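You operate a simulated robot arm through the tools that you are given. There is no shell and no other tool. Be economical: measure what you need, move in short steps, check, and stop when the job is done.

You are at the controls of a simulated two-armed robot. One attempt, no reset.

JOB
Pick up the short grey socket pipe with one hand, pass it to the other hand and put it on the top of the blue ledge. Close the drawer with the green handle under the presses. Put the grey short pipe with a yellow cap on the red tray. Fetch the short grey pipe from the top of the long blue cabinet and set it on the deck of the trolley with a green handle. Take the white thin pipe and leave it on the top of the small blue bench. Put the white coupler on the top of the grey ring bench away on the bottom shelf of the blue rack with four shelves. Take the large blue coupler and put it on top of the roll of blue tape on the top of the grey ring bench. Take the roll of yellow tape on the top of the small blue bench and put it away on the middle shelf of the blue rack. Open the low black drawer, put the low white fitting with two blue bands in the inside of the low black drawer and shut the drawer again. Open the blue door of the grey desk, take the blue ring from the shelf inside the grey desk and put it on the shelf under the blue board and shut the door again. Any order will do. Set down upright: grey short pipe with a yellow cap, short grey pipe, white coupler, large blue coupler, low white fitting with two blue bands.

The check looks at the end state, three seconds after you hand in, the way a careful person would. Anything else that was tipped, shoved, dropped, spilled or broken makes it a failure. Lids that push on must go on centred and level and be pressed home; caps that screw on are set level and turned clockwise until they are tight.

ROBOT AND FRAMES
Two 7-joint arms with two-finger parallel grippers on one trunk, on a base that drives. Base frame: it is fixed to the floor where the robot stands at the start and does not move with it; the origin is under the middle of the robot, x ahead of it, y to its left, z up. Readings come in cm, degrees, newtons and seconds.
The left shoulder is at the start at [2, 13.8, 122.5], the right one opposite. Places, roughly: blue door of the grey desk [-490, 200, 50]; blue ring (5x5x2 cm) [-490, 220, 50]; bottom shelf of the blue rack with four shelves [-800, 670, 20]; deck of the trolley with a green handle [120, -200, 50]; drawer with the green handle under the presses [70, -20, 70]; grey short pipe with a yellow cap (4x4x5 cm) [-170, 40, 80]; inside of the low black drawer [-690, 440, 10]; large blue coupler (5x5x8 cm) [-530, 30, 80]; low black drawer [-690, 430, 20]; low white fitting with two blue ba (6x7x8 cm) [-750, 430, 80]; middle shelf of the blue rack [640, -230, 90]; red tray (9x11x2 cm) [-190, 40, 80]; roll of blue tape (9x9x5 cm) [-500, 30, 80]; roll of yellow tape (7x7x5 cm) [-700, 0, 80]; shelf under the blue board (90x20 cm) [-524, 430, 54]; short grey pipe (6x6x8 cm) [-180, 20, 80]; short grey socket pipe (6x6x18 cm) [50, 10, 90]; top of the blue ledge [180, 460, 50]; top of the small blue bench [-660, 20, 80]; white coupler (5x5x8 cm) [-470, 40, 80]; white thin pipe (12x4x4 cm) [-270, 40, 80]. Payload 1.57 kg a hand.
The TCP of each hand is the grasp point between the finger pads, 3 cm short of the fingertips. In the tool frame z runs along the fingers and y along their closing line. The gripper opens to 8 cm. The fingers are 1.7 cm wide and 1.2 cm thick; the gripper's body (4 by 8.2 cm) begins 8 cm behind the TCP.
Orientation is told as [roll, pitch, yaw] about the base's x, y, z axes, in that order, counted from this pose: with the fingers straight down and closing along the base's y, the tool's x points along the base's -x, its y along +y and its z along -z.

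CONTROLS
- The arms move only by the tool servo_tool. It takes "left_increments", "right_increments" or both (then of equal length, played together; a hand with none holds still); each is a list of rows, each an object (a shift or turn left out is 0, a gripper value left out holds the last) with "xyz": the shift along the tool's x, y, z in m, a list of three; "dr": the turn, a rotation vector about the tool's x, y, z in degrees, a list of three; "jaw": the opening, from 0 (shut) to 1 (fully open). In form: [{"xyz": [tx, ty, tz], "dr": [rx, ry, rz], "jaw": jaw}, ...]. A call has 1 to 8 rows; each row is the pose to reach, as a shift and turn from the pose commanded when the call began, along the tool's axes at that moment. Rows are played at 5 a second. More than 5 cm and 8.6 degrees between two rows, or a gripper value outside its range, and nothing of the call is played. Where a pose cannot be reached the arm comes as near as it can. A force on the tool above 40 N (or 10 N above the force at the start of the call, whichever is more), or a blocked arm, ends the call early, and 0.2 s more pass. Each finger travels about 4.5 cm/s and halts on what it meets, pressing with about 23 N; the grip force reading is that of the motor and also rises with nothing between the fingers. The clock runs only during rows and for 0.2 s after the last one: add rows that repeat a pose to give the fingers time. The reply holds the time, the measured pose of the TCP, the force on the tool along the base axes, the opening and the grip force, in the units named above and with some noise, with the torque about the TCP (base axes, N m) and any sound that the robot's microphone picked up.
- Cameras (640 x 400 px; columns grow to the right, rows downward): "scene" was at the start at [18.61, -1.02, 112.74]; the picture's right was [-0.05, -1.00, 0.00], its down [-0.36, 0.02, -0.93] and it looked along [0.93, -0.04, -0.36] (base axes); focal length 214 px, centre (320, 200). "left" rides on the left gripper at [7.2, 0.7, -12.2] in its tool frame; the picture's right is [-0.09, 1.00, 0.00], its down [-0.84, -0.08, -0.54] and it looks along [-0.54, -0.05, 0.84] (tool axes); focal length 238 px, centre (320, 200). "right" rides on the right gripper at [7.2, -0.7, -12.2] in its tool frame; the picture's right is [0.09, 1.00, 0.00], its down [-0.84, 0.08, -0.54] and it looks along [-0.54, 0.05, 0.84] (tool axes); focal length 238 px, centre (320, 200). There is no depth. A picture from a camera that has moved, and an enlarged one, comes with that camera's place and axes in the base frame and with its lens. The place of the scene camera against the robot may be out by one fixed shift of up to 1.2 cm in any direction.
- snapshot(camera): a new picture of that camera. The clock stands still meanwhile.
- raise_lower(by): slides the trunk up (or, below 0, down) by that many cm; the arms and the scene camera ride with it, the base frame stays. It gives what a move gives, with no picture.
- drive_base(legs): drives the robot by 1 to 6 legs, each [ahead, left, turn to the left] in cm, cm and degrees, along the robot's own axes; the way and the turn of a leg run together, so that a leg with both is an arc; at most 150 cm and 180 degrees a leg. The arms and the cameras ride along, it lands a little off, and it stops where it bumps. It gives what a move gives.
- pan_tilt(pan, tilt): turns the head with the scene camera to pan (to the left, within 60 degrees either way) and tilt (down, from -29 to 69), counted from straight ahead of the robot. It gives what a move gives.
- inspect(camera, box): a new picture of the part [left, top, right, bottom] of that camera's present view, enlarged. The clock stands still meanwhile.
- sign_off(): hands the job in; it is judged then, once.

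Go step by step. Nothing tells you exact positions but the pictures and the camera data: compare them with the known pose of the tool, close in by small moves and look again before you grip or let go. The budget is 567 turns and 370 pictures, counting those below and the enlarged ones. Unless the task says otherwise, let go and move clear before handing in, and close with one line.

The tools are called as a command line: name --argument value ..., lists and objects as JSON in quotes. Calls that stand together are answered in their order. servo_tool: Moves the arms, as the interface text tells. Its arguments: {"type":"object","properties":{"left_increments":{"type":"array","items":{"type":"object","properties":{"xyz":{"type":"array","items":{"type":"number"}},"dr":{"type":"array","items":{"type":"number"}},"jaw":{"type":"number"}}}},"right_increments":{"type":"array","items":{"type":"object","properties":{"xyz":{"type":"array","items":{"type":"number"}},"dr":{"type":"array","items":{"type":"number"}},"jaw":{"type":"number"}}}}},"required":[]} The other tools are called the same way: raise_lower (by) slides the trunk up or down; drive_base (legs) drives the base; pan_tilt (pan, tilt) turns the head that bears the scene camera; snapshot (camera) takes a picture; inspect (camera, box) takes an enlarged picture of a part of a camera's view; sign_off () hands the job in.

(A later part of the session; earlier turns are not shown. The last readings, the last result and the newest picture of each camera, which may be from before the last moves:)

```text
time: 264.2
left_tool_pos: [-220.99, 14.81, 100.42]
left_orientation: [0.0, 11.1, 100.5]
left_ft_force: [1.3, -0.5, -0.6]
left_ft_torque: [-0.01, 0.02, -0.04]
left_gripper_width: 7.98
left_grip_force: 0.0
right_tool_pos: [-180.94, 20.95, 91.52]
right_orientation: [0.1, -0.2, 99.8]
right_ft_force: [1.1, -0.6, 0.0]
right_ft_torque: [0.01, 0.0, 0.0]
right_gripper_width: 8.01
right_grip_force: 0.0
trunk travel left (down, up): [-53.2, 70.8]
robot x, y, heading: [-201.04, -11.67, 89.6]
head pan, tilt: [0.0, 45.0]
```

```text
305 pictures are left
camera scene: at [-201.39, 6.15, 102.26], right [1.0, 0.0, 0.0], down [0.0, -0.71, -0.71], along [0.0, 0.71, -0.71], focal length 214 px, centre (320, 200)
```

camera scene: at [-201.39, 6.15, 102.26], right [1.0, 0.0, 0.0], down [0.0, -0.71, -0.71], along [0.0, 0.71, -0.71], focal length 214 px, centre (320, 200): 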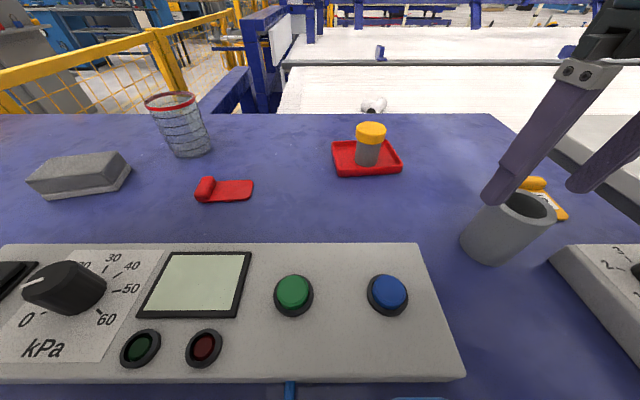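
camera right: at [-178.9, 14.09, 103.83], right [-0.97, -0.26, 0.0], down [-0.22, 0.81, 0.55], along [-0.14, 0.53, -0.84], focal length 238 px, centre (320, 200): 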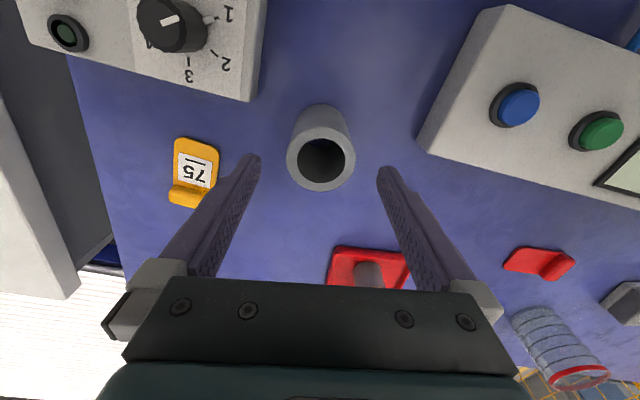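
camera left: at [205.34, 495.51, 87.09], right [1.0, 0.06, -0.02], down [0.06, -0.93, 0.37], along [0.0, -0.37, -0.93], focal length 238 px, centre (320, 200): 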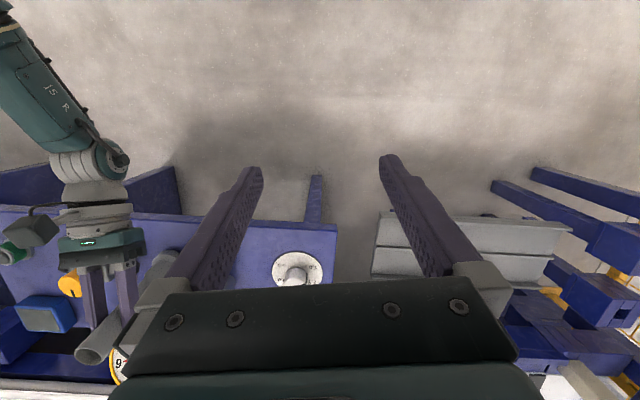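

Centred. Descend and grip.

raise_lower --by -8.5

servo_tool --right_increments '[{"jaw": 0}, {"jaw": 0}, {"jaw": 0}, {"jaw": 0}, {"jaw": 0}]'

raise_lower --by 10

snapshot --camera "scene"

```text
time: 265.4
left_tool_pos: [-220.9, 14.88, 91.91]
left_orientation: [0.0, 11.1, 100.4]
left_ft_force: [-0.5, -0.7, -0.4]
left_ft_torque: [-0.01, 0.01, -0.03]
left_gripper_width: 8.0
left_grip_force: 0.1
right_tool_pos: [-180.86, 21.14, 83.0]
right_orientation: [0.0, -0.3, 99.7]
right_ft_force: [0.4, 0.2, -0.5]
right_ft_torque: [-0.01, 0.02, 0.01]
right_gripper_width: 8.01
right_grip_force: 0.1
trunk travel left (down, up): [-44.7, 79.3]
robot x, y, heading: [-200.85, -10.97, 89.5]
head pan, tilt: [0.0, 45.0]
```

```text
time: 266.6
left_tool_pos: [-221.03, 15.06, 91.86]
left_orientation: [0.0, 11.2, 100.4]
left_ft_force: [-0.1, 0.0, 0.2]
left_ft_torque: [0.01, 0.03, 0.04]
left_gripper_width: 7.99
left_grip_force: 0.1
right_tool_pos: [-180.89, 21.09, 83.13]
right_orientation: [0.1, -0.2, 99.8]
right_ft_force: [-0.3, -0.3, 0.7]
right_ft_torque: [0.0, -0.01, 0.02]
right_gripper_width: 5.14
right_grip_force: 23.0
trunk travel left (down, up): [-44.7, 79.3]
robot x, y, heading: [-200.94, -11.52, 89.6]
head pan, tilt: [0.0, 45.0]
```

```text
time: 267.9
left_tool_pos: [-220.99, 14.93, 101.9]
left_orientation: [0.1, 11.1, 100.3]
left_ft_force: [-1.2, -0.3, 0.1]
left_ft_torque: [-0.02, 0.05, 0.03]
left_gripper_width: 7.99
left_grip_force: 0.0
right_tool_pos: [-180.81, 20.97, 93.0]
right_orientation: [0.1, -0.2, 99.7]
right_ft_force: [0.0, 0.6, -0.2]
right_ft_torque: [0.01, 0.04, 0.04]
right_gripper_width: 5.1
right_grip_force: 23.6
trunk travel left (down, up): [-54.7, 69.3]
robot x, y, heading: [-200.74, -11.35, 89.7]
head pan, tilt: [0.0, 45.0]
```

```text
304 pictures are left
camera scene: at [-201.39, 6.13, 103.75], right [1.0, 0.0, 0.0], down [0.0, -0.71, -0.71], along [0.0, 0.71, -0.71], focal length 214 px, centre (320, 200)
```

scene: 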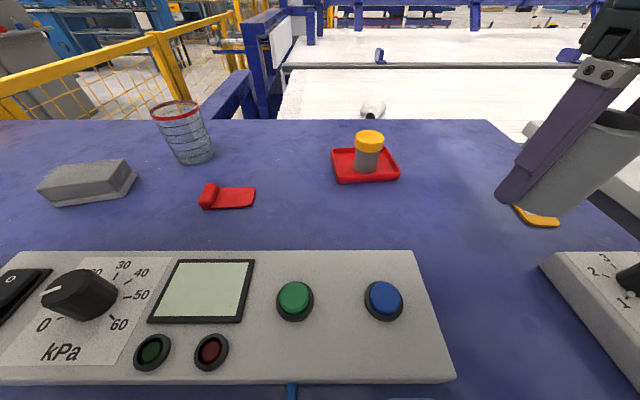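

Held. Raise, back into the aisle, go to the trolley and turn to face it.

raise_lower --by 38

drive_base --legs '[[-86, 0, 0], [0, -140, 0], [0, -140, 0], [0, 0, -150]]'

snapshot --camera "scene"

```text
time: 271.6
left_tool_pos: [-220.99, 14.73, 139.89]
left_orientation: [0.0, 11.1, 100.5]
left_ft_force: [-0.3, 0.3, 0.0]
left_ft_torque: [0.01, 0.01, -0.04]
left_gripper_width: 8.0
left_grip_force: 0.1
right_tool_pos: [-180.9, 21.1, 131.13]
right_orientation: [0.1, -0.1, 99.6]
right_ft_force: [0.3, -0.9, -1.6]
right_ft_torque: [-0.01, -0.01, 0.0]
right_gripper_width: 5.16
right_grip_force: 22.7
trunk travel left (down, up): [-92.7, 31.3]
robot x, y, heading: [-200.82, -11.31, 89.7]
head pan, tilt: [0.0, 45.0]
```

```text
time: 295.4
left_tool_pos: [107.57, -114.41, 139.89]
left_orientation: [-0.1, 11.1, -50.5]
left_ft_force: [-0.6, -0.4, 1.0]
left_ft_torque: [0.02, 0.01, -0.01]
left_gripper_width: 7.98
left_grip_force: 0.2
right_tool_pos: [75.46, -139.39, 131.01]
right_orientation: [0.2, -0.2, -51.2]
right_ft_force: [-0.9, -0.4, -0.8]
right_ft_torque: [0.0, -0.01, 0.04]
right_gripper_width: 5.1
right_grip_force: 22.7
trunk travel left (down, up): [-92.7, 31.3]
robot x, y, heading: [76.91, -101.26, -61.0]
head pan, tilt: [0.0, 45.0]
```

```text
303 pictures are left
camera scene: at [85.17, -117.77, 141.76], right [-0.87, -0.48, 0.0], down [-0.34, 0.62, -0.71], along [0.34, -0.62, -0.71], focal length 214 px, centre (320, 200)
```

scene: 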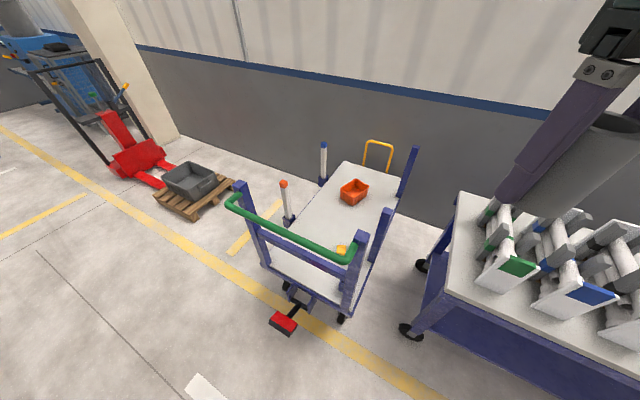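

The trolley deck is free around [121, -190, 50], with posts at its +x edge at y≈-173 and -211 (tops z≈78). I'll go round to its +x side and face it.

drive_base --legs '[[0, 0, -29], [0, 105, 0], [105, 0, 0], [0, 0, -90]]'

snapshot --camera "scene"

```text
time: 311.1
left_tool_pos: [153.74, -226.2, 139.93]
left_orientation: [0.0, 11.1, -171.2]
left_ft_force: [-0.5, -1.0, 0.3]
left_ft_torque: [0.02, -0.01, -0.01]
left_gripper_width: 8.0
left_grip_force: 0.2
right_tool_pos: [148.79, -186.01, 131.01]
right_orientation: [0.1, -0.1, -172.0]
right_ft_force: [0.1, -0.3, -0.9]
right_ft_torque: [-0.01, 0.03, 0.04]
right_gripper_width: 5.09
right_grip_force: 22.7
trunk travel left (down, up): [-92.7, 31.3]
robot x, y, heading: [180.66, -206.99, 178.0]
head pan, tilt: [0.0, 45.0]
```

```text
302 pictures are left
camera scene: at [161.82, -206.83, 141.76], right [0.03, 1.0, 0.0], down [0.71, -0.02, -0.71], along [-0.71, 0.02, -0.71], focal length 214 px, centre (320, 200)
```

scene: 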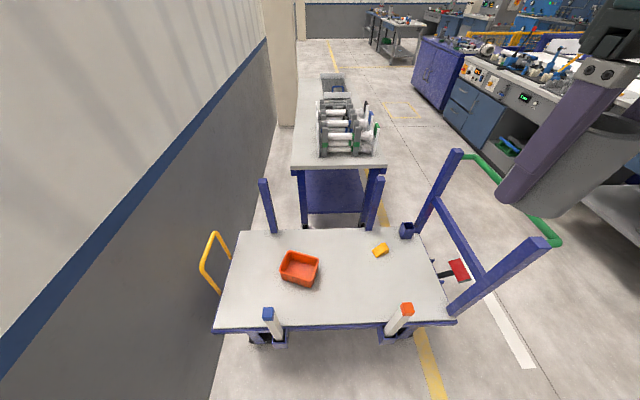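

drive_base --legs '[[25.5, 7.5, 0]]'

pan_tilt --pan -50 --tilt 40

snapshot --camera "scene"

snapshot --camera "left"

```text
time: 313.0
left_tool_pos: [128.09, -232.84, 139.87]
left_orientation: [0.0, 11.1, -171.2]
left_ft_force: [0.5, 0.0, 0.5]
left_ft_torque: [0.01, 0.03, -0.03]
left_gripper_width: 8.0
left_grip_force: 0.1
right_tool_pos: [122.99, -192.67, 130.97]
right_orientation: [0.2, -0.1, -171.9]
right_ft_force: [-0.3, -0.7, -0.7]
right_ft_torque: [-0.01, 0.0, 0.02]
right_gripper_width: 5.14
right_grip_force: 23.1
trunk travel left (down, up): [-92.7, 31.3]
robot x, y, heading: [154.87, -213.66, 177.8]
head pan, tilt: [0.0, 45.0]
```

```text
time: 314.2
left_tool_pos: [128.06, -232.99, 139.98]
left_orientation: [0.0, 11.0, -171.2]
left_ft_force: [-0.3, -0.7, -0.4]
left_ft_torque: [-0.01, 0.0, -0.02]
left_gripper_width: 7.99
left_grip_force: 0.0
right_tool_pos: [123.06, -192.78, 131.1]
right_orientation: [0.1, -0.1, -171.9]
right_ft_force: [-0.2, -0.2, -1.7]
right_ft_torque: [-0.02, 0.01, 0.02]
right_gripper_width: 5.11
right_grip_force: 22.8
trunk travel left (down, up): [-92.7, 31.3]
robot x, y, heading: [155.0, -213.82, 178.2]
head pan, tilt: [-50.0, 40.0]
```

```text
301 pictures are left
camera scene: at [139.02, -207.09, 142.48], right [0.79, 0.62, 0.0], down [0.4, -0.51, -0.77], along [-0.47, 0.6, -0.64], focal length 214 px, centre (320, 200)
```

scene: 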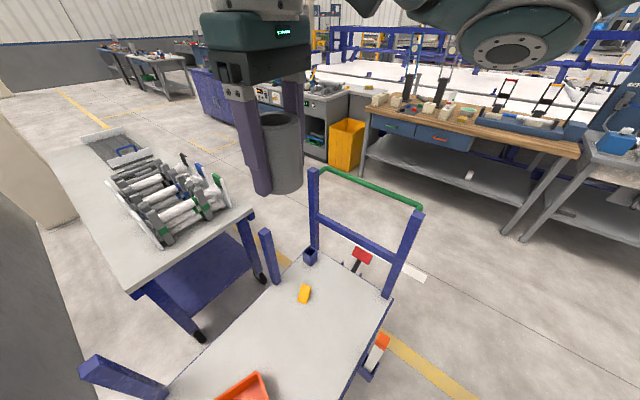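

```text
300 pictures are left
camera left: at [132.74, -232.95, 153.25], right [0.06, -1.0, -0.02], down [-0.93, -0.07, 0.37], along [-0.37, -0.01, -0.93], focal length 238 px, centre (320, 200)
```

left: 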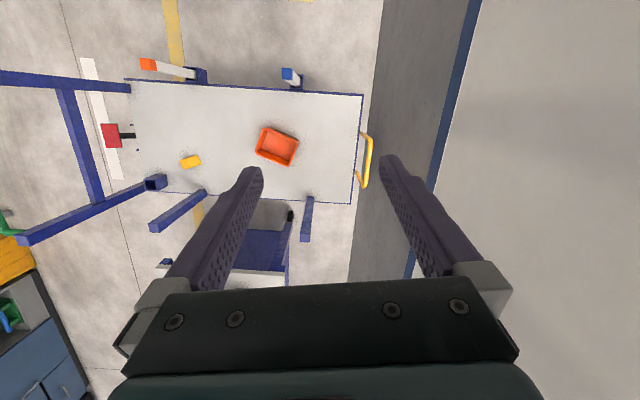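

The right elbow would meet the orange-topped post at this arm posture. I'll bring the right hand lower and closer to the body first, so the elbow stays higher relative to the hand.

servo_tool --right_increments '[{"xyz": [0.0165, 0.025, 0.035]}, {"xyz": [0.033, 0.05, 0.07]}, {"xyz": [0.05, 0.075, 0.105]}, {"xyz": [0.0665, 0.1, 0.14]}]'

pan_tilt --pan -60 --tilt 40

snapshot --camera "scene"

```text
time: 315.2
left_tool_pos: [128.06, -232.9, 139.95]
left_orientation: [0.0, 11.1, -171.2]
left_ft_force: [0.7, 0.8, -0.6]
left_ft_torque: [0.04, -0.02, 0.0]
left_gripper_width: 8.03
left_grip_force: 0.0
right_tool_pos: [131.0, -201.75, 117.08]
right_orientation: [0.1, -0.2, -172.0]
right_ft_force: [-0.2, 0.2, -1.0]
right_ft_torque: [-0.02, -0.03, -0.01]
right_gripper_width: 5.08
right_grip_force: 23.1
trunk travel left (down, up): [-92.7, 31.3]
robot x, y, heading: [155.23, -213.68, 178.3]
head pan, tilt: [-50.0, 40.0]
```

```text
time: 315.9
left_tool_pos: [128.14, -232.88, 139.95]
left_orientation: [0.0, 11.0, -171.2]
left_ft_force: [-0.3, 1.0, 0.8]
left_ft_torque: [0.03, -0.01, -0.01]
left_gripper_width: 7.97
left_grip_force: 0.1
right_tool_pos: [130.99, -201.57, 117.15]
right_orientation: [0.1, -0.2, -172.0]
right_ft_force: [0.1, -0.2, -0.7]
right_ft_torque: [-0.03, 0.05, 0.02]
right_gripper_width: 5.08
right_grip_force: 22.7
trunk travel left (down, up): [-92.7, 31.3]
robot x, y, heading: [154.73, -213.67, 178.3]
head pan, tilt: [-60.0, 40.0]
```

```text
299 pictures are left
camera scene: at [140.26, -206.28, 142.48], right [0.88, 0.47, 0.0], down [0.3, -0.57, -0.77], along [-0.36, 0.68, -0.64], focal length 214 px, centre (320, 200)
```

scene: 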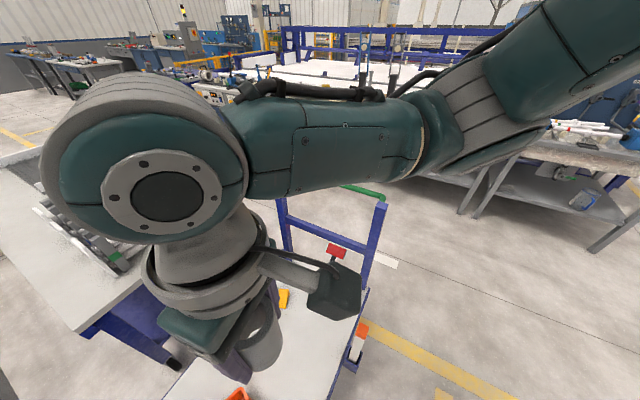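

Elbow sits low and outboard. Let me look at the left arm and wall clearance too before choosing.

pan_tilt --pan 60 --tilt 30

snapshot --camera "scene"

```text
time: 317.9
left_tool_pos: [128.09, -232.99, 139.93]
left_orientation: [0.0, 11.2, -171.2]
left_ft_force: [0.0, -0.5, 0.3]
left_ft_torque: [-0.01, 0.02, 0.0]
left_gripper_width: 8.01
left_grip_force: 0.1
right_tool_pos: [131.0, -201.53, 117.05]
right_orientation: [0.2, -0.1, -171.9]
right_ft_force: [-0.1, 0.1, -0.3]
right_ft_torque: [-0.02, 0.01, 0.01]
right_gripper_width: 5.1
right_grip_force: 22.7
trunk travel left (down, up): [-92.7, 31.3]
robot x, y, heading: [155.02, -213.42, 178.1]
head pan, tilt: [60.0, 30.0]
```

```text
298 pictures are left
camera scene: at [139.5, -221.45, 144.02], right [-0.85, 0.53, 0.0], down [0.26, 0.42, -0.87], along [-0.46, -0.74, -0.5], focal length 214 px, centre (320, 200)
```

scene: 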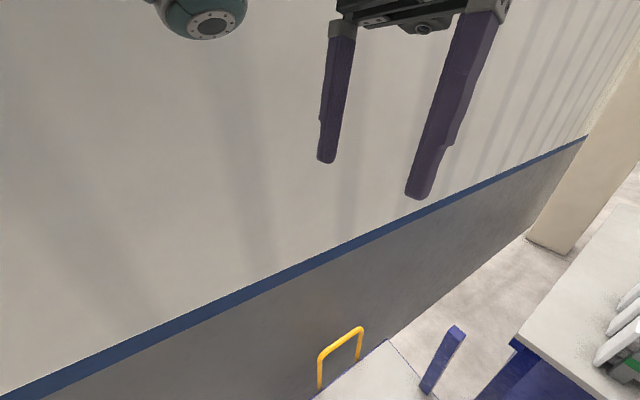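

I'll return the right hand to its former posture and tuck the left hand in toward the middle, to bring the left elbow off the wall.

servo_tool --right_increments '[{"xyz": [-0.0165, -0.025, -0.035]}, {"xyz": [-0.033, -0.05, -0.07]}, {"xyz": [-0.05, -0.075, -0.105]}, {"xyz": [-0.0665, -0.1, -0.14]}, {"xyz": [-0.0665, -0.1, -0.14]}]'

servo_tool --left_increments '[{"xyz": [-0.016, -0.036, 0]}, {"xyz": [-0.032, -0.072, 0]}, {"xyz": [-0.048, -0.108, 0]}, {"xyz": [-0.064, -0.144, 0]}]'

pan_tilt --pan 60 --tilt 0

snapshot --camera "scene"

```text
time: 319.1
left_tool_pos: [128.1, -232.9, 139.84]
left_orientation: [-0.1, 11.1, -171.1]
left_ft_force: [0.0, -0.9, -0.4]
left_ft_torque: [0.02, 0.0, -0.01]
left_gripper_width: 7.99
left_grip_force: 0.2
right_tool_pos: [123.07, -192.72, 130.95]
right_orientation: [0.2, -0.1, -172.0]
right_ft_force: [0.1, 0.2, -1.6]
right_ft_torque: [-0.01, 0.0, 0.04]
right_gripper_width: 5.1
right_grip_force: 22.8
trunk travel left (down, up): [-92.7, 31.3]
robot x, y, heading: [154.89, -213.75, 178.2]
head pan, tilt: [60.0, 30.0]
```

```text
time: 320.1
left_tool_pos: [119.51, -219.46, 138.6]
left_orientation: [0.1, 11.1, -171.1]
left_ft_force: [0.2, -1.0, -0.1]
left_ft_torque: [-0.01, 0.02, 0.04]
left_gripper_width: 8.02
left_grip_force: 0.0
right_tool_pos: [122.96, -192.86, 131.01]
right_orientation: [0.2, 0.0, -171.9]
right_ft_force: [-0.2, -0.1, -1.1]
right_ft_torque: [0.0, 0.0, 0.0]
right_gripper_width: 5.07
right_grip_force: 23.1
trunk travel left (down, up): [-92.7, 31.3]
robot x, y, heading: [155.3, -213.54, 178.3]
head pan, tilt: [60.0, 30.0]
```

```text
time: 321.1
left_tool_pos: [119.47, -219.68, 138.64]
left_orientation: [0.0, 11.2, -171.2]
left_ft_force: [0.1, -0.2, -0.2]
left_ft_torque: [-0.05, -0.03, -0.03]
left_gripper_width: 8.0
left_grip_force: 0.0
right_tool_pos: [123.06, -192.67, 130.98]
right_orientation: [0.1, -0.1, -171.9]
right_ft_force: [1.3, -0.4, -0.1]
right_ft_torque: [-0.03, -0.01, 0.02]
right_gripper_width: 5.09
right_grip_force: 22.5
trunk travel left (down, up): [-92.7, 31.3]
robot x, y, heading: [154.51, -213.35, 178.2]
head pan, tilt: [60.0, 0.0]
```

```text
297 pictures are left
camera scene: at [139.53, -221.42, 148.84], right [-0.85, 0.53, 0.0], down [0.0, 0.0, -1.0], along [-0.53, -0.85, 0.0], focal length 214 px, centre (320, 200)
```

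scene: 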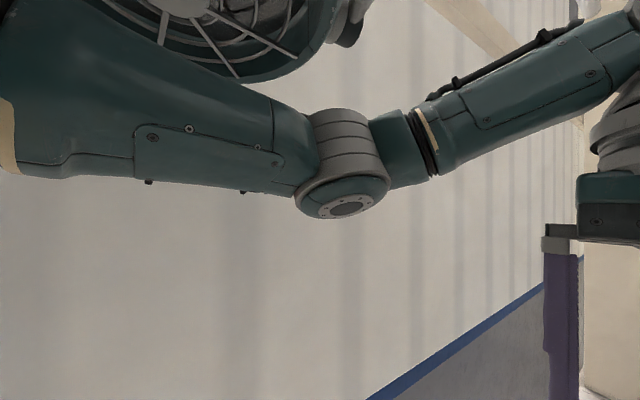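

Left elbow is now well off the wall and high. Close the left fingers, shift so the pipe is over [122, -198.5], and lower in stages.

servo_tool --left_increments '[{"jaw": 0}, {"jaw": 0}, {"jaw": 0}, {"jaw": 0}, {"jaw": 0}]'

drive_base --legs '[[1.2, 5.6, 0]]'

raise_lower --by -40

pan_tilt --pan 0 --tilt 60

snapshot --camera "scene"

snapshot --camera "right"

```text
time: 322.3
left_tool_pos: [119.49, -219.57, 138.57]
left_orientation: [0.1, 11.2, -171.1]
left_ft_force: [-0.2, -0.5, 1.0]
left_ft_torque: [0.01, 0.0, 0.01]
left_gripper_width: 0.03
left_grip_force: 14.4
right_tool_pos: [123.01, -192.72, 130.99]
right_orientation: [0.0, -0.1, -171.8]
right_ft_force: [1.6, -0.1, -1.7]
right_ft_torque: [0.02, -0.01, -0.02]
right_gripper_width: 5.07
right_grip_force: 22.6
trunk travel left (down, up): [-92.7, 31.3]
robot x, y, heading: [154.93, -213.63, 178.4]
head pan, tilt: [60.0, 0.0]
```

```text
time: 323.4
left_tool_pos: [118.16, -225.45, 138.59]
left_orientation: [0.0, 11.1, -171.2]
left_ft_force: [0.1, 0.2, 0.0]
left_ft_torque: [0.05, -0.02, 0.0]
left_gripper_width: 0.0
left_grip_force: 21.1
right_tool_pos: [121.63, -198.45, 130.92]
right_orientation: [0.3, -0.2, -171.8]
right_ft_force: [-0.3, -0.8, -1.4]
right_ft_torque: [-0.03, 0.01, -0.03]
right_gripper_width: 5.09
right_grip_force: 22.9
trunk travel left (down, up): [-92.7, 31.3]
robot x, y, heading: [153.42, -219.42, 178.4]
head pan, tilt: [60.0, 0.0]
stopped in leg 1: the robot was blocked; the commanded pose is now the measured one
```

```text
time: 327.3
left_tool_pos: [118.16, -225.51, 98.54]
left_orientation: [0.0, 11.1, -171.1]
left_ft_force: [0.0, 0.2, 0.3]
left_ft_torque: [0.02, -0.03, 0.0]
left_gripper_width: 0.01
left_grip_force: 21.5
right_tool_pos: [121.57, -198.58, 91.0]
right_orientation: [0.1, -0.1, -171.8]
right_ft_force: [-0.2, 0.1, -0.7]
right_ft_torque: [0.01, -0.03, 0.0]
right_gripper_width: 5.12
right_grip_force: 22.9
trunk travel left (down, up): [-52.7, 71.3]
robot x, y, heading: [153.54, -218.95, 178.5]
head pan, tilt: [60.0, 0.0]
```

```text
time: 328.6
left_tool_pos: [118.0, -225.33, 98.67]
left_orientation: [0.0, 11.2, -171.1]
left_ft_force: [-0.1, 0.2, -0.1]
left_ft_torque: [0.05, 0.0, -0.04]
left_gripper_width: 0.0
left_grip_force: 20.9
right_tool_pos: [121.5, -198.54, 90.96]
right_orientation: [0.2, 0.0, -171.9]
right_ft_force: [0.2, 0.1, -0.9]
right_ft_torque: [-0.04, -0.02, -0.02]
right_gripper_width: 5.08
right_grip_force: 23.3
trunk travel left (down, up): [-52.7, 71.3]
robot x, y, heading: [153.51, -218.82, 178.4]
head pan, tilt: [0.0, 60.0]
```

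```text
296 pictures are left
camera scene: at [136.13, -219.32, 99.81], right [0.03, 1.0, 0.0], down [0.87, -0.03, -0.5], along [-0.5, 0.01, -0.87], focal length 214 px, centre (320, 200)
```

scene: 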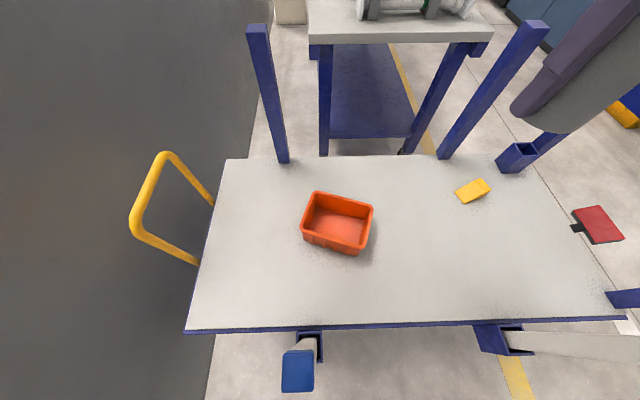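

```text
295 pictures are left
camera right: at [128.66, -196.78, 103.2], right [0.23, -0.97, 0.0], down [-0.82, -0.19, 0.54], along [-0.53, -0.13, -0.84], focal length 238 px, centre (320, 200)
```

right: 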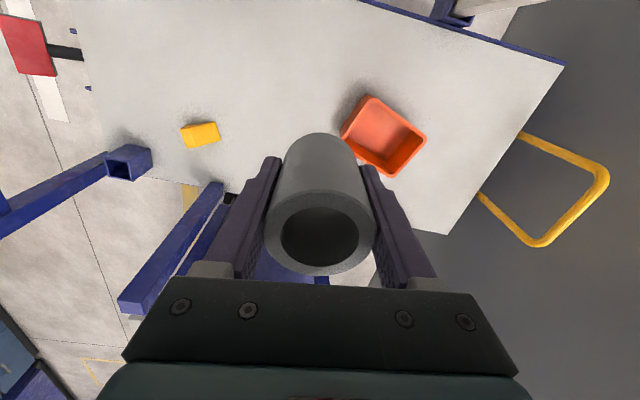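

The near-edge posts are at y≈-180 and -221. Check the right elbow against the orange-topped post.

pan_tilt --pan -60 --tilt 45

snapshot --camera "scene"

snapshot --camera "left"

```text
time: 329.9
left_tool_pos: [118.12, -225.52, 98.62]
left_orientation: [0.0, 11.0, -171.1]
left_ft_force: [0.0, 0.2, -0.2]
left_ft_torque: [0.01, 0.02, 0.03]
left_gripper_width: 0.01
left_grip_force: 21.5
right_tool_pos: [121.59, -198.54, 91.0]
right_orientation: [0.2, -0.1, -171.8]
right_ft_force: [-0.9, -0.3, -0.8]
right_ft_torque: [0.0, 0.02, 0.03]
right_gripper_width: 5.08
right_grip_force: 23.3
trunk travel left (down, up): [-52.7, 71.3]
robot x, y, heading: [153.39, -219.56, 178.5]
head pan, tilt: [-60.0, 45.0]
```

```text
294 pictures are left
camera scene: at [138.94, -212.36, 101.76], right [0.88, 0.47, 0.0], down [0.34, -0.62, -0.71], along [-0.34, 0.62, -0.71], focal length 214 px, centre (320, 200)
```

scene: 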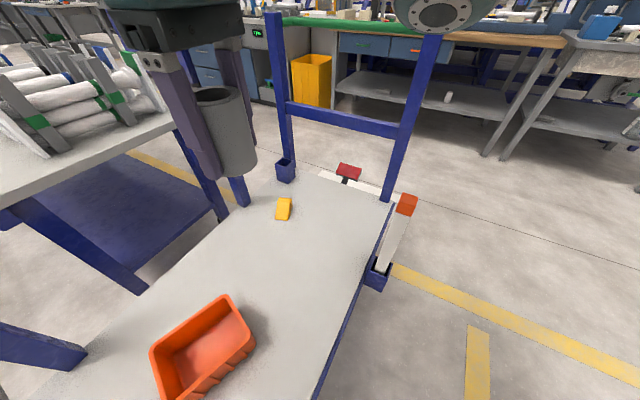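

```text
293 pictures are left
camera left: at [122.77, -225.43, 111.95], right [0.06, -1.0, -0.02], down [-0.93, -0.07, 0.37], along [-0.37, -0.01, -0.93], focal length 238 px, centre (320, 200)
```

left: 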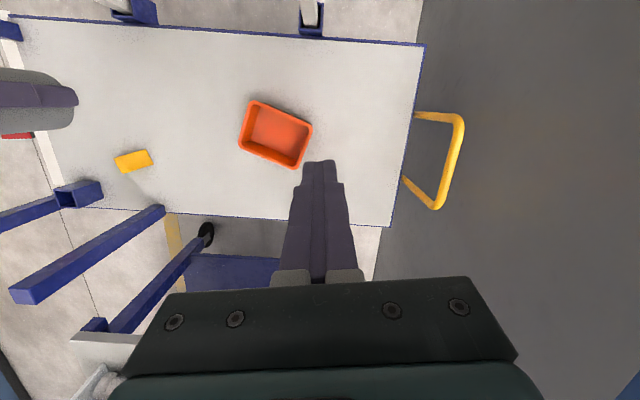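

The right elbow would land on the orange-topped post. If I turn to heading ~214° and set the pipe near [131, -214], forearm and elbow pass between the two posts. Tuck the left hand a bit more, back off and turn.

servo_tool --left_increments '[{"xyz": [0, -0.035, 0]}, {"xyz": [0, -0.07, 0]}]'

drive_base --legs '[[-15.4, -6.9, 0], [0, 0, 36]]'

snapshot --camera "scene"

snapshot --camera "right"

```text
time: 330.5
left_tool_pos: [117.03, -218.43, 98.55]
left_orientation: [-0.1, 11.1, -171.1]
left_ft_force: [0.7, 0.9, 0.1]
left_ft_torque: [-0.02, 0.0, 0.01]
left_gripper_width: 0.0
left_grip_force: 21.5
right_tool_pos: [121.52, -198.49, 90.99]
right_orientation: [0.2, -0.1, -171.8]
right_ft_force: [0.0, 1.2, -0.1]
right_ft_torque: [0.01, -0.04, 0.0]
right_gripper_width: 5.08
right_grip_force: 23.4
trunk travel left (down, up): [-52.7, 71.3]
robot x, y, heading: [153.62, -219.3, 178.3]
head pan, tilt: [-60.0, 45.0]
```

```text
time: 333.6
left_tool_pos: [138.94, -233.58, 98.67]
left_orientation: [0.1, 11.1, -135.4]
left_ft_force: [1.0, 0.0, 0.0]
left_ft_torque: [0.02, -0.01, 0.01]
left_gripper_width: 0.01
left_grip_force: 21.1
right_tool_pos: [130.87, -214.71, 90.98]
right_orientation: [0.1, -0.2, -136.0]
right_ft_force: [-0.6, -0.5, -1.1]
right_ft_torque: [0.0, 0.02, -0.02]
right_gripper_width: 5.08
right_grip_force: 23.2
trunk travel left (down, up): [-52.7, 71.3]
robot x, y, heading: [168.86, -212.81, -145.8]
head pan, tilt: [-60.0, 45.0]
```

```text
292 pictures are left
camera scene: at [152.63, -215.47, 101.76], right [0.44, 0.9, 0.0], down [0.64, -0.31, -0.71], along [-0.64, 0.31, -0.71], focal length 214 px, centre (320, 200)
```

scene: 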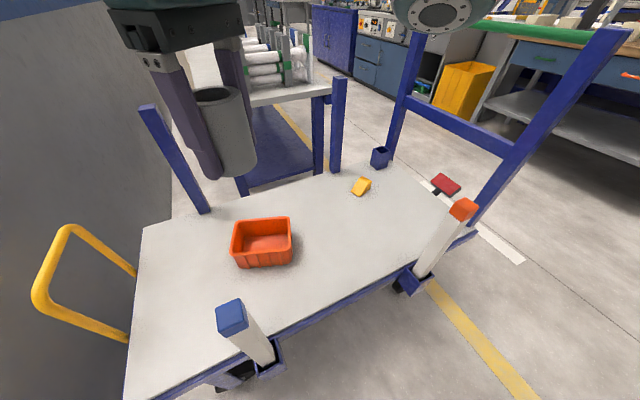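

```text
291 pictures are left
camera right: at [135.68, -209.15, 103.2], right [0.76, -0.65, 0.0], down [-0.55, -0.63, 0.54], along [-0.35, -0.41, -0.84], focal length 238 px, centre (320, 200)
```

right: 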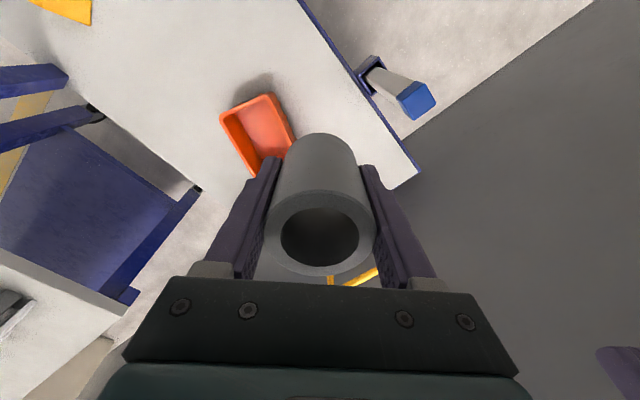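

Now forearm and elbow clear both posts, and the spot [131, -214.7] is free. Lower.

raise_lower --by -15

raise_lower --by -15

snapshot --camera "scene"

snapshot --camera "right"

```text
time: 335.4
left_tool_pos: [138.94, -233.51, 83.63]
left_orientation: [0.0, 11.1, -135.3]
left_ft_force: [-0.1, -0.2, -0.9]
left_ft_torque: [0.03, -0.03, 0.01]
left_gripper_width: 0.0
left_grip_force: 21.6
right_tool_pos: [130.91, -214.74, 75.92]
right_orientation: [0.3, -0.1, -136.0]
right_ft_force: [-0.5, 0.9, -1.5]
right_ft_torque: [0.01, -0.02, 0.03]
right_gripper_width: 5.03
right_grip_force: 23.0
trunk travel left (down, up): [-37.7, 86.3]
robot x, y, heading: [169.01, -212.91, -145.9]
head pan, tilt: [-60.0, 45.0]
```

```text
time: 337.1
left_tool_pos: [138.85, -233.49, 68.7]
left_orientation: [0.0, 11.1, -135.4]
left_ft_force: [-0.5, 0.2, -0.1]
left_ft_torque: [-0.02, -0.02, 0.02]
left_gripper_width: 0.0
left_grip_force: 20.7
right_tool_pos: [130.84, -214.77, 60.96]
right_orientation: [0.2, -0.1, -136.1]
right_ft_force: [0.3, 0.4, -0.9]
right_ft_torque: [0.01, -0.02, -0.02]
right_gripper_width: 5.07
right_grip_force: 23.1
trunk travel left (down, up): [-22.7, 101.3]
robot x, y, heading: [168.66, -213.09, -146.1]
head pan, tilt: [-60.0, 45.0]
```

```text
290 pictures are left
camera scene: at [152.62, -215.46, 71.76], right [0.44, 0.9, 0.0], down [0.64, -0.31, -0.71], along [-0.64, 0.31, -0.71], focal length 214 px, centre (320, 200)
```

scene: 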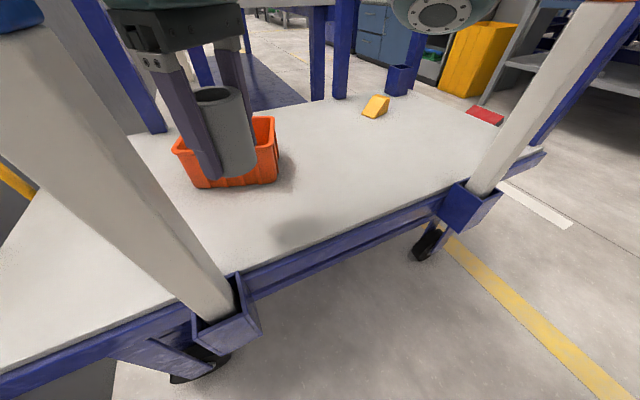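

```text
289 pictures are left
camera right: at [135.67, -209.15, 73.21], right [0.76, -0.65, 0.0], down [-0.55, -0.63, 0.54], along [-0.35, -0.41, -0.84], focal length 238 px, centre (320, 200)
```

right: 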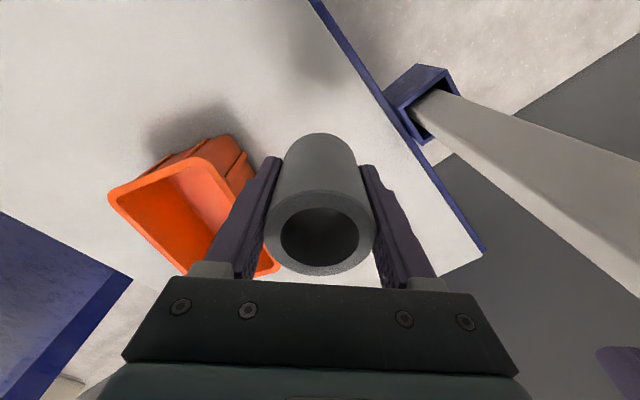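

The bin is close to the left finger. Shift 1.8 cm along the closing line away from it before going down.

servo_tool --right_increments '[{"xyz": [0, 0.018, 0]}, {"xyz": [0, 0.018, 0]}]'

raise_lower --by -5

snapshot --camera "right"

inspect --camera "scene" --box '[60, 20, 380, 220]'

```text
time: 337.7
left_tool_pos: [138.84, -233.48, 68.61]
left_orientation: [0.1, 11.0, -135.3]
left_ft_force: [-1.0, -0.2, 0.3]
left_ft_torque: [-0.01, 0.01, -0.01]
left_gripper_width: 0.0
left_grip_force: 21.7
right_tool_pos: [132.17, -216.02, 60.97]
right_orientation: [0.0, -0.2, -135.9]
right_ft_force: [-0.4, 0.1, -0.7]
right_ft_torque: [0.01, 0.01, -0.01]
right_gripper_width: 5.05
right_grip_force: 23.0
trunk travel left (down, up): [-22.7, 101.3]
robot x, y, heading: [168.78, -213.07, -145.8]
head pan, tilt: [-60.0, 45.0]
```

```text
time: 338.6
left_tool_pos: [138.93, -233.54, 63.71]
left_orientation: [0.0, 11.0, -135.5]
left_ft_force: [-0.4, -0.2, -0.8]
left_ft_torque: [-0.04, 0.02, -0.03]
left_gripper_width: 0.01
left_grip_force: 21.4
right_tool_pos: [132.12, -216.05, 55.94]
right_orientation: [0.2, -0.2, -135.9]
right_ft_force: [-0.4, -0.1, -1.3]
right_ft_torque: [-0.01, -0.01, -0.04]
right_gripper_width: 5.02
right_grip_force: 22.7
trunk travel left (down, up): [-17.7, 106.3]
robot x, y, heading: [168.78, -212.65, -146.1]
head pan, tilt: [-60.0, 45.0]
```

```text
288 pictures are left
camera right: at [136.94, -210.44, 68.21], right [0.76, -0.65, 0.0], down [-0.55, -0.63, 0.54], along [-0.35, -0.41, -0.84], focal length 238 px, centre (320, 200)
```

right: 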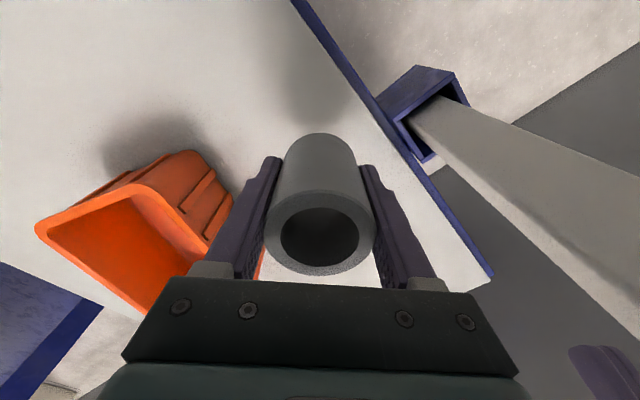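

```text
2.00 times, centred on (220, 120) of scene
camera zoom: at [152.62, -215.46, 66.76], right [0.44, 0.9, 0.0], down [0.64, -0.31, -0.71], along [-0.64, 0.31, -0.71], focal length 429 px, centre (520, 360)
```

zoom: 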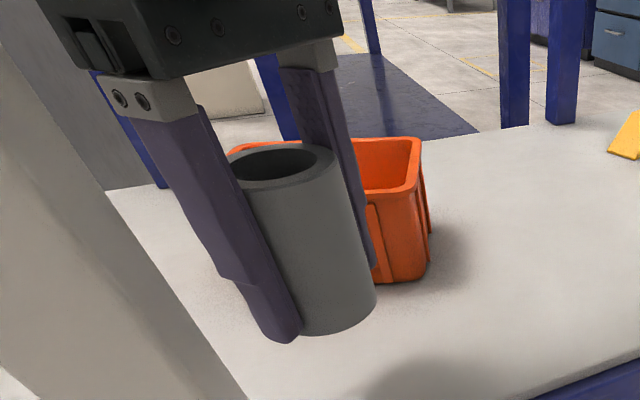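

raise_lower --by -1.2

raise_lower --by -0.5

raise_lower --by -0.5

inspect --camera "scene" --box '[60, 20, 380, 220]'

```text
time: 339.2
left_tool_pos: [138.95, -233.52, 62.42]
left_orientation: [0.0, 11.1, -135.4]
left_ft_force: [0.0, 0.8, -0.6]
left_ft_torque: [0.0, -0.01, 0.0]
left_gripper_width: 0.01
left_grip_force: 21.3
right_tool_pos: [132.21, -215.92, 54.71]
right_orientation: [0.2, -0.1, -136.0]
right_ft_force: [0.4, -0.1, -1.2]
right_ft_torque: [-0.01, 0.0, 0.01]
right_gripper_width: 5.07
right_grip_force: 22.5
trunk travel left (down, up): [-16.5, 107.5]
robot x, y, heading: [168.85, -212.62, -145.9]
head pan, tilt: [-60.0, 45.0]
```

```text
time: 339.8
left_tool_pos: [138.84, -233.6, 62.0]
left_orientation: [0.0, 11.1, -135.3]
left_ft_force: [0.5, -0.1, 0.0]
left_ft_torque: [0.01, 0.03, -0.01]
left_gripper_width: 0.02
left_grip_force: 21.2
right_tool_pos: [132.24, -216.0, 54.28]
right_orientation: [0.3, -0.1, -136.0]
right_ft_force: [0.3, 0.0, -1.1]
right_ft_torque: [-0.03, 0.01, 0.03]
right_gripper_width: 5.07
right_grip_force: 23.0
trunk travel left (down, up): [-16.0, 108.0]
robot x, y, heading: [168.69, -212.28, -146.1]
head pan, tilt: [-60.0, 45.0]
```

```text
time: 340.3
left_tool_pos: [138.84, -233.51, 61.43]
left_orientation: [-0.1, 11.1, -135.4]
left_ft_force: [0.2, -0.6, 0.6]
left_ft_torque: [-0.01, 0.03, 0.02]
left_gripper_width: 0.0
left_grip_force: 21.1
right_tool_pos: [132.18, -216.11, 53.67]
right_orientation: [0.1, -0.2, -136.0]
right_ft_force: [-0.1, -1.3, -0.8]
right_ft_torque: [-0.04, 0.01, 0.0]
right_gripper_width: 5.05
right_grip_force: 22.4
trunk travel left (down, up): [-15.5, 108.5]
robot x, y, heading: [168.56, -212.81, -145.7]
head pan, tilt: [-60.0, 45.0]
```

```text
2.00 times, centred on (220, 120) of scene
camera zoom: at [152.63, -215.46, 64.55], right [0.44, 0.9, 0.0], down [0.64, -0.31, -0.71], along [-0.64, 0.31, -0.71], focal length 429 px, centre (520, 360)
```

zoom: 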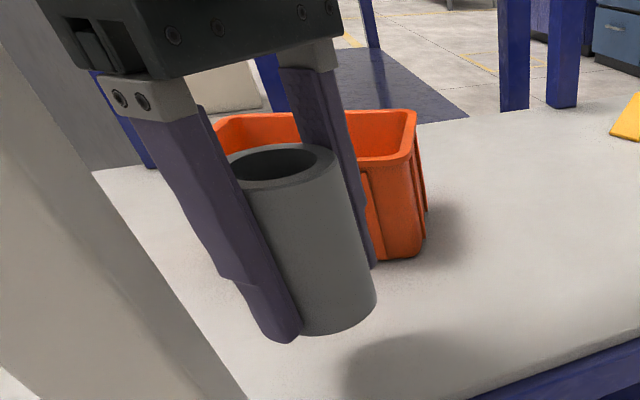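

raise_lower --by -0.5

raise_lower --by -0.5

raise_lower --by -0.4

```text
time: 340.9
left_tool_pos: [138.91, -233.64, 60.9]
left_orientation: [-0.1, 11.0, -135.4]
left_ft_force: [0.1, 0.3, -0.5]
left_ft_torque: [-0.02, 0.02, 0.04]
left_gripper_width: 0.0
left_grip_force: 21.6
right_tool_pos: [132.18, -215.91, 53.17]
right_orientation: [0.2, -0.1, -136.0]
right_ft_force: [0.9, 0.9, -0.2]
right_ft_torque: [0.01, 0.02, 0.01]
right_gripper_width: 5.07
right_grip_force: 23.3
trunk travel left (down, up): [-15.0, 109.0]
robot x, y, heading: [168.67, -212.98, -146.1]
head pan, tilt: [-60.0, 45.0]
```

```text
time: 341.4
left_tool_pos: [138.87, -233.53, 60.52]
left_orientation: [-0.1, 11.1, -135.4]
left_ft_force: [1.0, -1.6, 0.2]
left_ft_torque: [-0.05, 0.04, 0.0]
left_gripper_width: 0.0
left_grip_force: 21.5
right_tool_pos: [132.15, -216.02, 52.69]
right_orientation: [0.2, 0.0, -136.0]
right_ft_force: [0.9, -0.2, -1.1]
right_ft_torque: [-0.01, -0.03, -0.01]
right_gripper_width: 5.06
right_grip_force: 23.0
trunk travel left (down, up): [-14.5, 109.5]
robot x, y, heading: [168.44, -212.6, -146.1]
head pan, tilt: [-60.0, 45.0]
```

```text
time: 341.9
left_tool_pos: [138.84, -233.66, 59.98]
left_orientation: [0.0, 11.1, -135.4]
left_ft_force: [0.0, 0.6, 0.7]
left_ft_torque: [-0.02, 0.01, -0.01]
left_gripper_width: 0.01
left_grip_force: 22.0
right_tool_pos: [132.25, -216.04, 52.44]
right_orientation: [0.3, -0.1, -136.0]
right_ft_force: [0.0, 0.0, -1.4]
right_ft_torque: [-0.01, 0.02, 0.03]
right_gripper_width: 5.05
right_grip_force: 23.6
trunk travel left (down, up): [-14.1, 109.9]
robot x, y, heading: [168.48, -212.53, -146.1]
head pan, tilt: [-60.0, 45.0]
```

raise_lower --by -0.5

raise_lower --by -0.5

inspect --camera "scene" --box '[60, 20, 380, 220]'

```text
time: 342.5
left_tool_pos: [138.82, -233.63, 59.62]
left_orientation: [-0.1, 11.1, -135.4]
left_ft_force: [0.1, -0.1, -0.1]
left_ft_torque: [-0.02, -0.03, -0.01]
left_gripper_width: 0.0
left_grip_force: 21.4
right_tool_pos: [132.12, -215.86, 51.82]
right_orientation: [0.2, -0.1, -136.0]
right_ft_force: [-0.6, 0.2, -1.3]
right_ft_torque: [0.01, 0.02, 0.01]
right_gripper_width: 5.04
right_grip_force: 22.0
trunk travel left (down, up): [-13.6, 110.4]
robot x, y, heading: [168.96, -212.88, -146.0]
head pan, tilt: [-60.0, 45.0]
```

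```text
time: 343.0
left_tool_pos: [138.83, -233.62, 59.02]
left_orientation: [0.0, 11.1, -135.3]
left_ft_force: [-0.4, -0.2, 0.6]
left_ft_torque: [0.03, -0.02, -0.03]
left_gripper_width: 0.0
left_grip_force: 21.5
right_tool_pos: [132.13, -215.94, 51.38]
right_orientation: [0.2, -0.1, -135.9]
right_ft_force: [-0.3, 0.1, -0.7]
right_ft_torque: [0.0, 0.01, -0.02]
right_gripper_width: 5.07
right_grip_force: 22.9
trunk travel left (down, up): [-13.1, 110.9]
robot x, y, heading: [169.11, -212.9, -146.0]
head pan, tilt: [-60.0, 45.0]
```

```text
2.00 times, centred on (220, 120) of scene
camera zoom: at [152.63, -215.46, 62.15], right [0.44, 0.9, 0.0], down [0.64, -0.31, -0.71], along [-0.64, 0.31, -0.71], focal length 429 px, centre (520, 360)
```

zoom: 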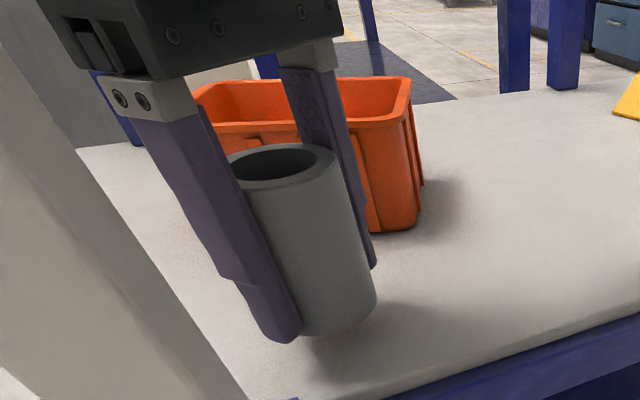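

The deck is lower than listed; keep feeling down.

raise_lower --by -0.9

raise_lower --by -0.6

raise_lower --by -0.5

inspect --camera "scene" --box '[60, 20, 380, 220]'

```text
time: 343.6
left_tool_pos: [138.92, -233.5, 58.19]
left_orientation: [-0.1, 11.1, -135.4]
left_ft_force: [-0.7, -0.2, 0.9]
left_ft_torque: [-0.03, -0.01, 0.05]
left_gripper_width: 0.01
left_grip_force: 21.4
right_tool_pos: [132.23, -215.92, 50.36]
right_orientation: [0.2, -0.1, -135.9]
right_ft_force: [0.3, 0.1, -0.2]
right_ft_torque: [-0.01, 0.04, 0.01]
right_gripper_width: 5.08
right_grip_force: 22.8
trunk travel left (down, up): [-12.2, 111.8]
robot x, y, heading: [168.71, -213.07, -146.0]
head pan, tilt: [-60.0, 45.0]
```

```text
time: 344.1
left_tool_pos: [138.8, -233.58, 57.42]
left_orientation: [0.0, 11.1, -135.4]
left_ft_force: [-0.5, -0.1, 0.8]
left_ft_torque: [0.0, -0.01, 0.04]
left_gripper_width: 0.01
left_grip_force: 21.2
right_tool_pos: [132.23, -215.98, 49.9]
right_orientation: [0.2, -0.1, -136.0]
right_ft_force: [0.3, -0.5, -1.5]
right_ft_torque: [0.02, -0.02, -0.01]
right_gripper_width: 5.04
right_grip_force: 23.2
trunk travel left (down, up): [-11.6, 112.4]
robot x, y, heading: [169.12, -212.64, -146.0]
head pan, tilt: [-60.0, 45.0]
```

```text
time: 344.7
left_tool_pos: [138.88, -233.46, 56.98]
left_orientation: [0.1, 11.1, -135.3]
left_ft_force: [0.5, -0.9, 0.5]
left_ft_torque: [0.0, -0.01, -0.02]
left_gripper_width: 0.01
left_grip_force: 21.5
right_tool_pos: [132.24, -215.98, 49.24]
right_orientation: [0.2, -0.1, -136.1]
right_ft_force: [1.0, 0.8, 0.4]
right_ft_torque: [0.03, 0.05, 0.01]
right_gripper_width: 5.06
right_grip_force: 22.3
trunk travel left (down, up): [-11.1, 112.9]
robot x, y, heading: [168.66, -213.0, -146.1]
head pan, tilt: [-60.0, 45.0]
```

```text
2.00 times, centred on (220, 120) of scene
camera zoom: at [152.62, -215.46, 60.15], right [0.44, 0.9, 0.0], down [0.64, -0.31, -0.71], along [-0.64, 0.31, -0.71], focal length 429 px, centre (520, 360)
```

zoom: 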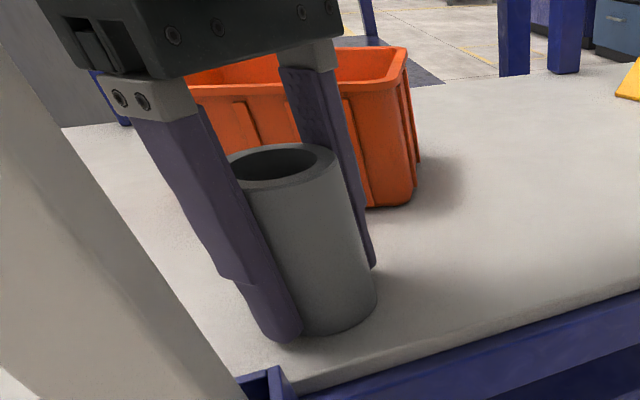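

raise_lower --by -0.6

raise_lower --by -0.5

raise_lower --by -0.5

```text
time: 345.2
left_tool_pos: [138.73, -233.44, 56.55]
left_orientation: [0.0, 11.1, -135.4]
left_ft_force: [-0.1, -1.0, 0.2]
left_ft_torque: [-0.03, 0.0, -0.01]
left_gripper_width: 0.0
left_grip_force: 21.3
right_tool_pos: [132.03, -216.02, 49.03]
right_orientation: [0.2, -0.4, -135.9]
right_ft_force: [8.8, 0.8, 34.8]
right_ft_torque: [0.93, 0.29, -0.3]
right_gripper_width: 5.01
right_grip_force: 22.7
trunk travel left (down, up): [-10.5, 113.5]
robot x, y, heading: [168.75, -213.19, -146.0]
head pan, tilt: [-60.0, 45.0]
```

```text
time: 345.5
left_tool_pos: [138.85, -233.47, 56.45]
left_orientation: [-0.1, 11.2, -135.4]
left_ft_force: [0.4, 0.1, -0.6]
left_ft_torque: [-0.03, 0.02, 0.03]
left_gripper_width: 0.01
left_grip_force: 21.1
right_tool_pos: [132.06, -216.02, 48.87]
right_orientation: [0.3, -0.5, -136.0]
right_ft_force: [0.6, 0.5, 7.6]
right_ft_torque: [0.3, 0.1, -0.02]
right_gripper_width: 5.03
right_grip_force: 22.9
trunk travel left (down, up): [-10.5, 113.5]
robot x, y, heading: [168.54, -213.01, -145.9]
head pan, tilt: [-60.0, 45.0]
stopped: the force on the tool passed its limit at 56 N (the readings are from after the stop); the commanded pose is now the measured one
```

```text
time: 345.9
left_tool_pos: [138.88, -233.43, 56.2]
left_orientation: [-0.1, 11.2, -135.4]
left_ft_force: [-0.8, -0.2, -0.2]
left_ft_torque: [-0.04, -0.01, -0.01]
left_gripper_width: 0.0
left_grip_force: 22.0
right_tool_pos: [132.08, -216.01, 48.98]
right_orientation: [0.2, -0.7, -135.9]
right_ft_force: [2.9, 1.3, 7.3]
right_ft_torque: [0.3, 0.06, -0.07]
right_gripper_width: 5.0
right_grip_force: 23.1
trunk travel left (down, up): [-10.2, 113.8]
robot x, y, heading: [169.0, -213.1, -145.7]
head pan, tilt: [-60.0, 45.0]
stopped: the force on the tool passed its limit at 51 N (the readings are from after the stop); the commanded pose is now the measured one
```

Contact at TCP z≈49. Open slightly and lift away.

servo_tool --right_increments '[{"jaw": 0.68}, {"jaw": 0.74}, {"jaw": 0.8}, {"jaw": 0.8}]'

raise_lower --by 12

snapshot --camera "scene"

```text
time: 346.9
left_tool_pos: [139.0, -233.47, 56.2]
left_orientation: [-0.1, 11.1, -135.5]
left_ft_force: [-0.2, 0.0, -0.7]
left_ft_torque: [-0.04, -0.02, 0.02]
left_gripper_width: 0.0
left_grip_force: 21.3
right_tool_pos: [132.33, -216.12, 48.96]
right_orientation: [0.4, -0.7, -135.9]
right_ft_force: [9.3, -1.1, 22.4]
right_ft_torque: [0.54, 0.1, -0.19]
right_gripper_width: 5.64
right_grip_force: 0.0
trunk travel left (down, up): [-10.2, 113.8]
robot x, y, heading: [168.32, -212.8, -145.9]
head pan, tilt: [-60.0, 45.0]
```

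```text
time: 348.4
left_tool_pos: [138.68, -233.47, 68.26]
left_orientation: [0.0, 11.1, -135.4]
left_ft_force: [0.2, 0.0, -0.3]
left_ft_torque: [-0.01, 0.04, 0.01]
left_gripper_width: 0.01
left_grip_force: 21.2
right_tool_pos: [132.14, -216.08, 60.91]
right_orientation: [0.2, -0.6, -136.0]
right_ft_force: [0.6, 0.2, 0.1]
right_ft_torque: [0.01, -0.01, 0.0]
right_gripper_width: 6.42
right_grip_force: 0.1
trunk travel left (down, up): [-22.2, 101.8]
robot x, y, heading: [168.77, -212.61, -146.2]
head pan, tilt: [-60.0, 45.0]
```

```text
283 pictures are left
camera scene: at [152.65, -215.45, 71.3], right [0.44, 0.9, 0.0], down [0.64, -0.31, -0.71], along [-0.64, 0.31, -0.71], focal length 214 px, centre (320, 200)
```

scene: 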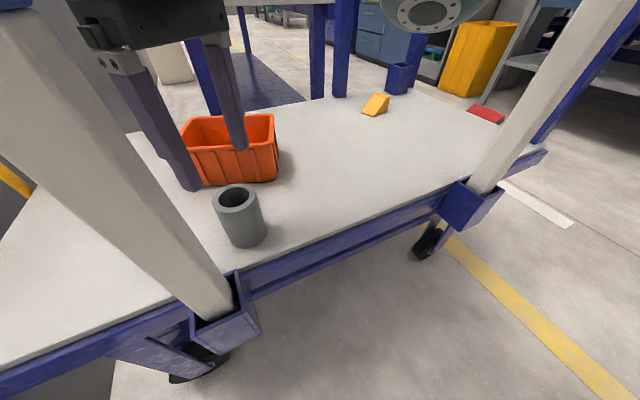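

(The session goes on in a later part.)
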